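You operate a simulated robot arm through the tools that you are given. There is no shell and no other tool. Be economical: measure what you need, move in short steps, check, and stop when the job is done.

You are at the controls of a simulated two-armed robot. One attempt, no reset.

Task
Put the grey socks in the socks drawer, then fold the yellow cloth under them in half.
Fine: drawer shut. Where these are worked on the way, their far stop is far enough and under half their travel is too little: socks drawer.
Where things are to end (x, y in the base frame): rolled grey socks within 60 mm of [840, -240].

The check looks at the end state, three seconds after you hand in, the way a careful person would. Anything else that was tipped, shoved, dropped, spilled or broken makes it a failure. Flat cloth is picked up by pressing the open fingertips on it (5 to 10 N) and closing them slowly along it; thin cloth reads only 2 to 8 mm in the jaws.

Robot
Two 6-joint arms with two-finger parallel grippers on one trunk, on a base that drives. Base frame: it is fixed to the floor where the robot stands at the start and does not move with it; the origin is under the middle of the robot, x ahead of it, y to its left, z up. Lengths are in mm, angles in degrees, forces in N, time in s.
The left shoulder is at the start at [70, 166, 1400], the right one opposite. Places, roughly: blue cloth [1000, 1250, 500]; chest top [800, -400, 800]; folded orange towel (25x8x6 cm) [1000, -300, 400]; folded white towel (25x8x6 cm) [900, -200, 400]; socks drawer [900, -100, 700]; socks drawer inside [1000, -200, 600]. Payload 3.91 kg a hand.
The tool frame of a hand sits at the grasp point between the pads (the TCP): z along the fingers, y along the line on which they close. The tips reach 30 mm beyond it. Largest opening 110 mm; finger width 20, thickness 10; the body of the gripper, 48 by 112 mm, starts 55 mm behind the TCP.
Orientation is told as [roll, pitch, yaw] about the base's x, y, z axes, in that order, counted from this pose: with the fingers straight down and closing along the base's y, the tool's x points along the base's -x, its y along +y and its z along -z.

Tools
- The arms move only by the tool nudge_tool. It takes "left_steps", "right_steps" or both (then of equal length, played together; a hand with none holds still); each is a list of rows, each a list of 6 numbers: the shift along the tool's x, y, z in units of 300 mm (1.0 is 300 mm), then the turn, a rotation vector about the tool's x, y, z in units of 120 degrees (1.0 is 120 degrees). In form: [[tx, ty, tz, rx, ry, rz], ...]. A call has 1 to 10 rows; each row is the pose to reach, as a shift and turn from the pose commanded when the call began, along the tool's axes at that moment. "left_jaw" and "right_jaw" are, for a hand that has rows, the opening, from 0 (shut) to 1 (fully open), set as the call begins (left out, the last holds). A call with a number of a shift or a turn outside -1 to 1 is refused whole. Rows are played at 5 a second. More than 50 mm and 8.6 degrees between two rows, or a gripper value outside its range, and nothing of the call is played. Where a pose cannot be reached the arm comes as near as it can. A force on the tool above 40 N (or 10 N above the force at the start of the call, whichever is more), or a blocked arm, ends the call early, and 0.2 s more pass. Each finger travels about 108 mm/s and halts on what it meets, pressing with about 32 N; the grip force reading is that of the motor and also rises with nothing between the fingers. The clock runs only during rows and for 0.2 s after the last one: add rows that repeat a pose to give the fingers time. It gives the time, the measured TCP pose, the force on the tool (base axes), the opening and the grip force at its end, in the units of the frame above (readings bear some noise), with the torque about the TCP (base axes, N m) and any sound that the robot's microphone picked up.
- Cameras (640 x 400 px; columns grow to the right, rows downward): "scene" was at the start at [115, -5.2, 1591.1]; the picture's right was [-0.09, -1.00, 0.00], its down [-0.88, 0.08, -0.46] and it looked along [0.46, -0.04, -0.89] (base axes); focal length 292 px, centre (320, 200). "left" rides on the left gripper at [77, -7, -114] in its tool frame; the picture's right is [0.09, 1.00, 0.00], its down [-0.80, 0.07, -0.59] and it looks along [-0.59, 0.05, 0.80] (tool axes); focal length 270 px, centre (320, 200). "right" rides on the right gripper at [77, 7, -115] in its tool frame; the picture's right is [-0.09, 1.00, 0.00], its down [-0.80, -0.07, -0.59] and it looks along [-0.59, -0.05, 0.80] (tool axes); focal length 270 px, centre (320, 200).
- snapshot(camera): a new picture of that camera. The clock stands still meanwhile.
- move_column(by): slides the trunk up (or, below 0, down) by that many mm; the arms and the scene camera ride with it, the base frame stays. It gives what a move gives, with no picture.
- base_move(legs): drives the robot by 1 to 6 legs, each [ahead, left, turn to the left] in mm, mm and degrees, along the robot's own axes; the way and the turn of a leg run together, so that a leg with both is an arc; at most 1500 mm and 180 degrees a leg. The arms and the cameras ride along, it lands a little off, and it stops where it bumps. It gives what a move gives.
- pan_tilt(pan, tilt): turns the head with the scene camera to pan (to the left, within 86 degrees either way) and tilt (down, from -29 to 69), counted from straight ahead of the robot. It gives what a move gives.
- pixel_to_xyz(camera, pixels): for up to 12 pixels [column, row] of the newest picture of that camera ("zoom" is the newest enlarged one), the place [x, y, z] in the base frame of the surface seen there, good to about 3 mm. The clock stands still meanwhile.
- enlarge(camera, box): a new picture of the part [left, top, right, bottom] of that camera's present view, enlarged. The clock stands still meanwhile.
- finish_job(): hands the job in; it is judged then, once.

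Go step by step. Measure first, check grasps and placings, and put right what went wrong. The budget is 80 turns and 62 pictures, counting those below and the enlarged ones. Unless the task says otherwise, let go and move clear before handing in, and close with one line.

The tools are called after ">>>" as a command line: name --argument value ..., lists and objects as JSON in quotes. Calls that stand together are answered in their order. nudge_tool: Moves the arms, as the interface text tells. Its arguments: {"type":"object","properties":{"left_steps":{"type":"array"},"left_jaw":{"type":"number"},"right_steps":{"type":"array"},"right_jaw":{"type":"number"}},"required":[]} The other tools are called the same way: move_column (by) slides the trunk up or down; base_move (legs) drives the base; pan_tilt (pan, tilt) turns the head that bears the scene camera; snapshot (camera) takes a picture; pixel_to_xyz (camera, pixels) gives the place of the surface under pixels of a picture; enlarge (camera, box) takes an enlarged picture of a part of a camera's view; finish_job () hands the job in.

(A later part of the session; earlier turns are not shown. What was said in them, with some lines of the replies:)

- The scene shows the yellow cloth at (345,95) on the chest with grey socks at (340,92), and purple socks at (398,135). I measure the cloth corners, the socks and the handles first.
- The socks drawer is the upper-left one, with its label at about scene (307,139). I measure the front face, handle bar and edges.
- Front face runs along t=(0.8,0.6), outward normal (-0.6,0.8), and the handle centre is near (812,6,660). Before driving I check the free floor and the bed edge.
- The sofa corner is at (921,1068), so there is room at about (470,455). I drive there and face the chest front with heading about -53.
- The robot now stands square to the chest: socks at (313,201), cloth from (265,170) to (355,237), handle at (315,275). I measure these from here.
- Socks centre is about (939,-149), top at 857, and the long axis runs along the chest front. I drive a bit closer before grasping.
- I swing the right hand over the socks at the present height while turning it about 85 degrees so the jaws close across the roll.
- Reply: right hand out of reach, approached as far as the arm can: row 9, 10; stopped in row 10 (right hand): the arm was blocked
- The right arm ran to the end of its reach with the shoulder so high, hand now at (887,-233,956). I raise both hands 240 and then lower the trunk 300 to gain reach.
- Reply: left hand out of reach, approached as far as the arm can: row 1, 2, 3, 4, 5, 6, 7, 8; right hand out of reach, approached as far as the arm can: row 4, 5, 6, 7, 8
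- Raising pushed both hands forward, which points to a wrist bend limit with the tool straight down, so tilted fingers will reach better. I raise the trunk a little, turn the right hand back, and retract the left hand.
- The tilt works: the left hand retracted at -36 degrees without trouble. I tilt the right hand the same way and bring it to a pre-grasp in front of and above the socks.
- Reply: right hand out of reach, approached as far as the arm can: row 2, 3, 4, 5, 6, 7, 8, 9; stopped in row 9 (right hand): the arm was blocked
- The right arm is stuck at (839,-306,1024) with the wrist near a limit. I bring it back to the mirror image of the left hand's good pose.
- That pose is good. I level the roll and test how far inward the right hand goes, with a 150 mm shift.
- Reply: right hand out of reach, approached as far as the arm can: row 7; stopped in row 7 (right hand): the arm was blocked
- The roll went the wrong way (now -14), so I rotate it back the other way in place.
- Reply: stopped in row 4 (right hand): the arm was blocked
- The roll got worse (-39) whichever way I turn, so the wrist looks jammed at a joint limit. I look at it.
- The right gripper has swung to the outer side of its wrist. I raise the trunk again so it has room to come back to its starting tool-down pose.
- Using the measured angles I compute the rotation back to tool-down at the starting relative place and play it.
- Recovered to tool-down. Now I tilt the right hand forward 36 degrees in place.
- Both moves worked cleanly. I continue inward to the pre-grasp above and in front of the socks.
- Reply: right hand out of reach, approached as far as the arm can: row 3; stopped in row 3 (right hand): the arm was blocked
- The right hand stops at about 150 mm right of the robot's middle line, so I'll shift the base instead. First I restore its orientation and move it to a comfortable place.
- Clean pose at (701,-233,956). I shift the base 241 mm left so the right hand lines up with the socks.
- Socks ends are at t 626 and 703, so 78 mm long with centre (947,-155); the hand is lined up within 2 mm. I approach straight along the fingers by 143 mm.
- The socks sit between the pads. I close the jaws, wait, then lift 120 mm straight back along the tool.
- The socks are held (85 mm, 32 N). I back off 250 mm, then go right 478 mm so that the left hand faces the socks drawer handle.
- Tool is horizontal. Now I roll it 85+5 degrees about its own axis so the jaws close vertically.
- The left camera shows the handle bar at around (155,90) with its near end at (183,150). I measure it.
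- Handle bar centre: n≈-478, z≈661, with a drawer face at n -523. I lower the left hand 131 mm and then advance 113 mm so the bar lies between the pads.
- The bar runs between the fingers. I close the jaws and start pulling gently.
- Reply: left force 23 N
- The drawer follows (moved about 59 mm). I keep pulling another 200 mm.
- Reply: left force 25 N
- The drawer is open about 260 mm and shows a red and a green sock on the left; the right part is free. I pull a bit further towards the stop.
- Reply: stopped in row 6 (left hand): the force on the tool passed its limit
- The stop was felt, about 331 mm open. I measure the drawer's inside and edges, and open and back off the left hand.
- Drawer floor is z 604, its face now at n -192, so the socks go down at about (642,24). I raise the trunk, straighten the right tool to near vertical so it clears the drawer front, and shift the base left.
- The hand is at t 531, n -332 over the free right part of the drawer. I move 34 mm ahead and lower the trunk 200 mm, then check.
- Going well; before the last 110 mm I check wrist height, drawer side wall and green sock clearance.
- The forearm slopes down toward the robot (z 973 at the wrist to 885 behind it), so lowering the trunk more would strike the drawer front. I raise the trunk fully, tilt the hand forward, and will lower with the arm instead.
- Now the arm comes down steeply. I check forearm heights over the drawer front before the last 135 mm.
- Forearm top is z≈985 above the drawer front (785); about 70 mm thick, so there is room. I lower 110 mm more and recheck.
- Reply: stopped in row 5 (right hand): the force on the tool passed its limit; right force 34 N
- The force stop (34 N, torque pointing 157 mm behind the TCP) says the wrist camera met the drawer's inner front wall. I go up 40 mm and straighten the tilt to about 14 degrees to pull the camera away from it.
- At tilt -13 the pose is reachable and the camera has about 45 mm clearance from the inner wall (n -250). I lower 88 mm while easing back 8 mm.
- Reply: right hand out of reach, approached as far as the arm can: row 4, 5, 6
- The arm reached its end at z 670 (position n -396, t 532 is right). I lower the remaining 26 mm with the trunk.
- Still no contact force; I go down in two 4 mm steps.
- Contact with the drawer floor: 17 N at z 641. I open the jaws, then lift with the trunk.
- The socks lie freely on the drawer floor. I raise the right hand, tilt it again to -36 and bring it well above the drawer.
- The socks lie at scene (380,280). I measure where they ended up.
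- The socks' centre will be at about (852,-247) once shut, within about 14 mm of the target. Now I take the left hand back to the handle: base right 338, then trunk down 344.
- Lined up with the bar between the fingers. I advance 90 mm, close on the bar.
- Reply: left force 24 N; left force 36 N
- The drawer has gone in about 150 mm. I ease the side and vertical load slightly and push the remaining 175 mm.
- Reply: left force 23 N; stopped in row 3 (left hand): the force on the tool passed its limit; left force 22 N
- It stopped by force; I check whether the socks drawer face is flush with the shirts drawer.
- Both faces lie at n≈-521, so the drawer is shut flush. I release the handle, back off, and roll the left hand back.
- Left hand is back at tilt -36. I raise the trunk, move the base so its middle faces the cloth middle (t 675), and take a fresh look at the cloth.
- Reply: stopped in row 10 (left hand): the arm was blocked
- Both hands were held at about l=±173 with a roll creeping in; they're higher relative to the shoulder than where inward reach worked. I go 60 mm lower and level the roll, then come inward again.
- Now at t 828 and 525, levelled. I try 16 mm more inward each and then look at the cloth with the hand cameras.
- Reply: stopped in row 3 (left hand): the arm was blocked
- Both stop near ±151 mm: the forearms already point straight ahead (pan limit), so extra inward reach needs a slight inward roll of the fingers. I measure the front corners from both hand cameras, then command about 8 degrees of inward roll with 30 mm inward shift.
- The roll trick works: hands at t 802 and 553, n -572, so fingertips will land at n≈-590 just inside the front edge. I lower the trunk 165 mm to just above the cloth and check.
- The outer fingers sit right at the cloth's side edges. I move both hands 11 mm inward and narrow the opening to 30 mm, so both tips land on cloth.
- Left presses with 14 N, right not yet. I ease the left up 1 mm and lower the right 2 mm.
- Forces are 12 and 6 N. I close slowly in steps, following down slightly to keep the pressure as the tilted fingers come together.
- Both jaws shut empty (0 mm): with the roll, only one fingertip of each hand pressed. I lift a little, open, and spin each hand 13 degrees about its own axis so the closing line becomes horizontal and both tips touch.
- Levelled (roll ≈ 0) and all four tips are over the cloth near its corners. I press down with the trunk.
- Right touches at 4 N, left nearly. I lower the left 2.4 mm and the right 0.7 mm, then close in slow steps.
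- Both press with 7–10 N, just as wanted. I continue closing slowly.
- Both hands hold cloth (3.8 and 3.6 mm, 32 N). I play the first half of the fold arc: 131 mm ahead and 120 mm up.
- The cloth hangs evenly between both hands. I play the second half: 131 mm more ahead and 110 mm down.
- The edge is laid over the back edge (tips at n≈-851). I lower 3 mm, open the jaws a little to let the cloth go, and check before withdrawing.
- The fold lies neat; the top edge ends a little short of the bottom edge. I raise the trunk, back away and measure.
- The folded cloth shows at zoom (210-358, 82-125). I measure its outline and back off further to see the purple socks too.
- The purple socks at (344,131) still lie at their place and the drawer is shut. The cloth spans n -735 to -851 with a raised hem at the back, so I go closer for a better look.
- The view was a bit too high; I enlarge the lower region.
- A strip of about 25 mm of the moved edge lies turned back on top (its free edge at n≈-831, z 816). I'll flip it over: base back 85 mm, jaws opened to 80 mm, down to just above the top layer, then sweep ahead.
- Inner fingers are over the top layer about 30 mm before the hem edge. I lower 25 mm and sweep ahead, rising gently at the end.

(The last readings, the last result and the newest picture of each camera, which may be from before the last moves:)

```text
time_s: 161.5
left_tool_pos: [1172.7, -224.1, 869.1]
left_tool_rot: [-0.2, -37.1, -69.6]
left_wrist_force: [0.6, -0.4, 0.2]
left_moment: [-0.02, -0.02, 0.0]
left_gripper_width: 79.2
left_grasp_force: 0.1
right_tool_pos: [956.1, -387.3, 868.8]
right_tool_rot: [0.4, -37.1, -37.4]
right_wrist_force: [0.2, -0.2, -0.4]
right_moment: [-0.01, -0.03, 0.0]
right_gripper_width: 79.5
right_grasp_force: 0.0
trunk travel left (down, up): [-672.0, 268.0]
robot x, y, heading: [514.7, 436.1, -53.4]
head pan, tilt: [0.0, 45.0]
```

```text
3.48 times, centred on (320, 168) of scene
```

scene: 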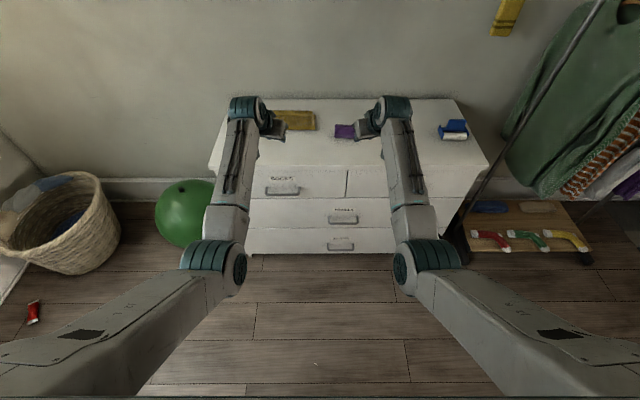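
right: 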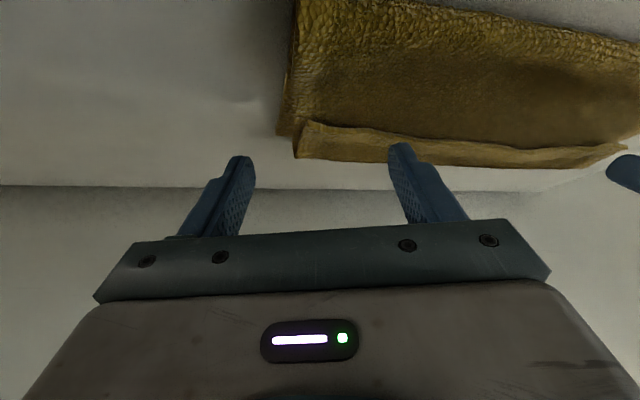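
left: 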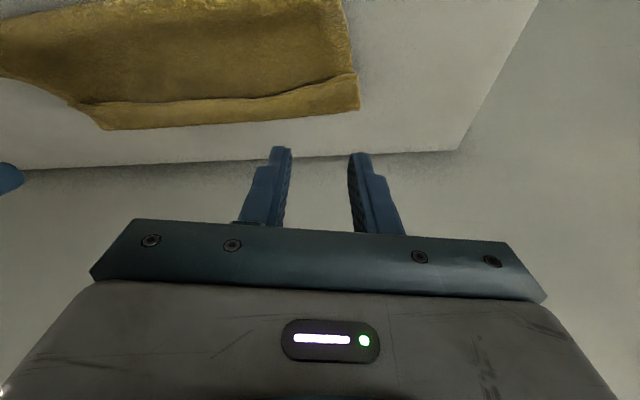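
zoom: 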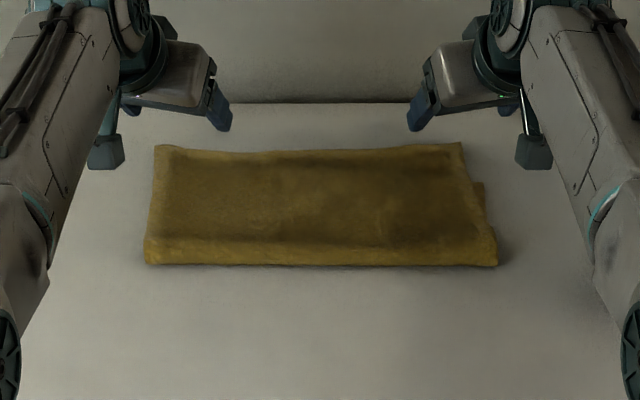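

The hem flipped over cleanly and the cloth now lies folded in half. I measure it and move clear: trunk up, base back.

>>> pixel_to_xyz --camera "zoom" --pixels '[[158, 150], [300, 157], [458, 148], [148, 258], [320, 260], [492, 258], [482, 188]]'

>>> move_column --by 230

>>> base_move --legs '[[-400, 0, 0]]'

>>> snapshot --camera "scene"

```text
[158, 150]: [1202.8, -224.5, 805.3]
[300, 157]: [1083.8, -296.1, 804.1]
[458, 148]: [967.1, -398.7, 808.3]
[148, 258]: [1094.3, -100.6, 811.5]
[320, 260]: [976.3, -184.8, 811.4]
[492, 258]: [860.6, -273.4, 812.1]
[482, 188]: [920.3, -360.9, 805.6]
```

```text
time_s: 163.9
left_tool_pos: [1171.8, -224.3, 1099.6]
left_tool_rot: [-0.1, -37.0, -69.6]
left_wrist_force: [-0.4, 0.4, -0.1]
left_moment: [0.02, -0.02, 0.01]
left_gripper_width: 79.2
left_grasp_force: 0.0
right_tool_pos: [955.6, -386.5, 1097.0]
right_tool_rot: [0.5, -37.1, -37.3]
right_wrist_force: [-0.1, 0.1, 0.5]
right_moment: [0.0, 0.02, 0.0]
right_gripper_width: 79.2
right_grasp_force: 0.1
trunk travel left (down, up): [-902.0, 38.0]
robot x, y, heading: [513.8, 433.0, -53.3]
head pan, tilt: [0.0, 45.0]
```

```text
time_s: 166.4
left_tool_pos: [933.9, 98.7, 1097.0]
left_tool_rot: [-0.3, -36.9, -69.5]
left_wrist_force: [0.3, -0.9, 0.0]
left_moment: [-0.02, 0.02, 0.0]
left_gripper_width: 79.6
left_grasp_force: 0.1
right_tool_pos: [716.8, -63.6, 1096.7]
right_tool_rot: [0.5, -37.0, -37.3]
right_wrist_force: [-0.4, -1.7, -0.1]
right_moment: [0.01, 0.02, -0.03]
right_gripper_width: 79.2
right_grasp_force: 0.1
trunk travel left (down, up): [-902.0, 38.0]
robot x, y, heading: [274.0, 760.0, -53.2]
head pan, tilt: [0.0, 45.0]
```

```text
4 pictures are left
```

scene: 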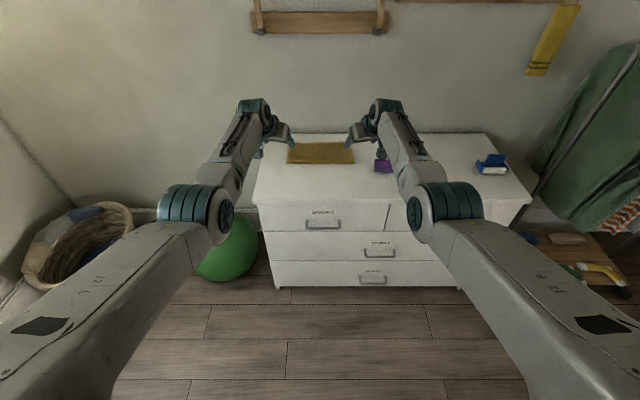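

The cloth lies folded in half on the chest: the fold is at n -735, the moved edge at about n -895, and the layers are roughly 25-50 mm off at the back. The drawer is shut, the purple socks look undisturbed, and both hands are empty and clear. I hand in.

>>> finish_job

```text
The job is handed in.
```

The job is handed in: the grey socks are in the socks drawer, the drawer is shut flush, and the yellow cloth is folded in half on the chest. I measured the socks before shutting the drawer, which puts them about 14 mm from [840, -240]. The cloth's two back edges are about 50 mm out of line.
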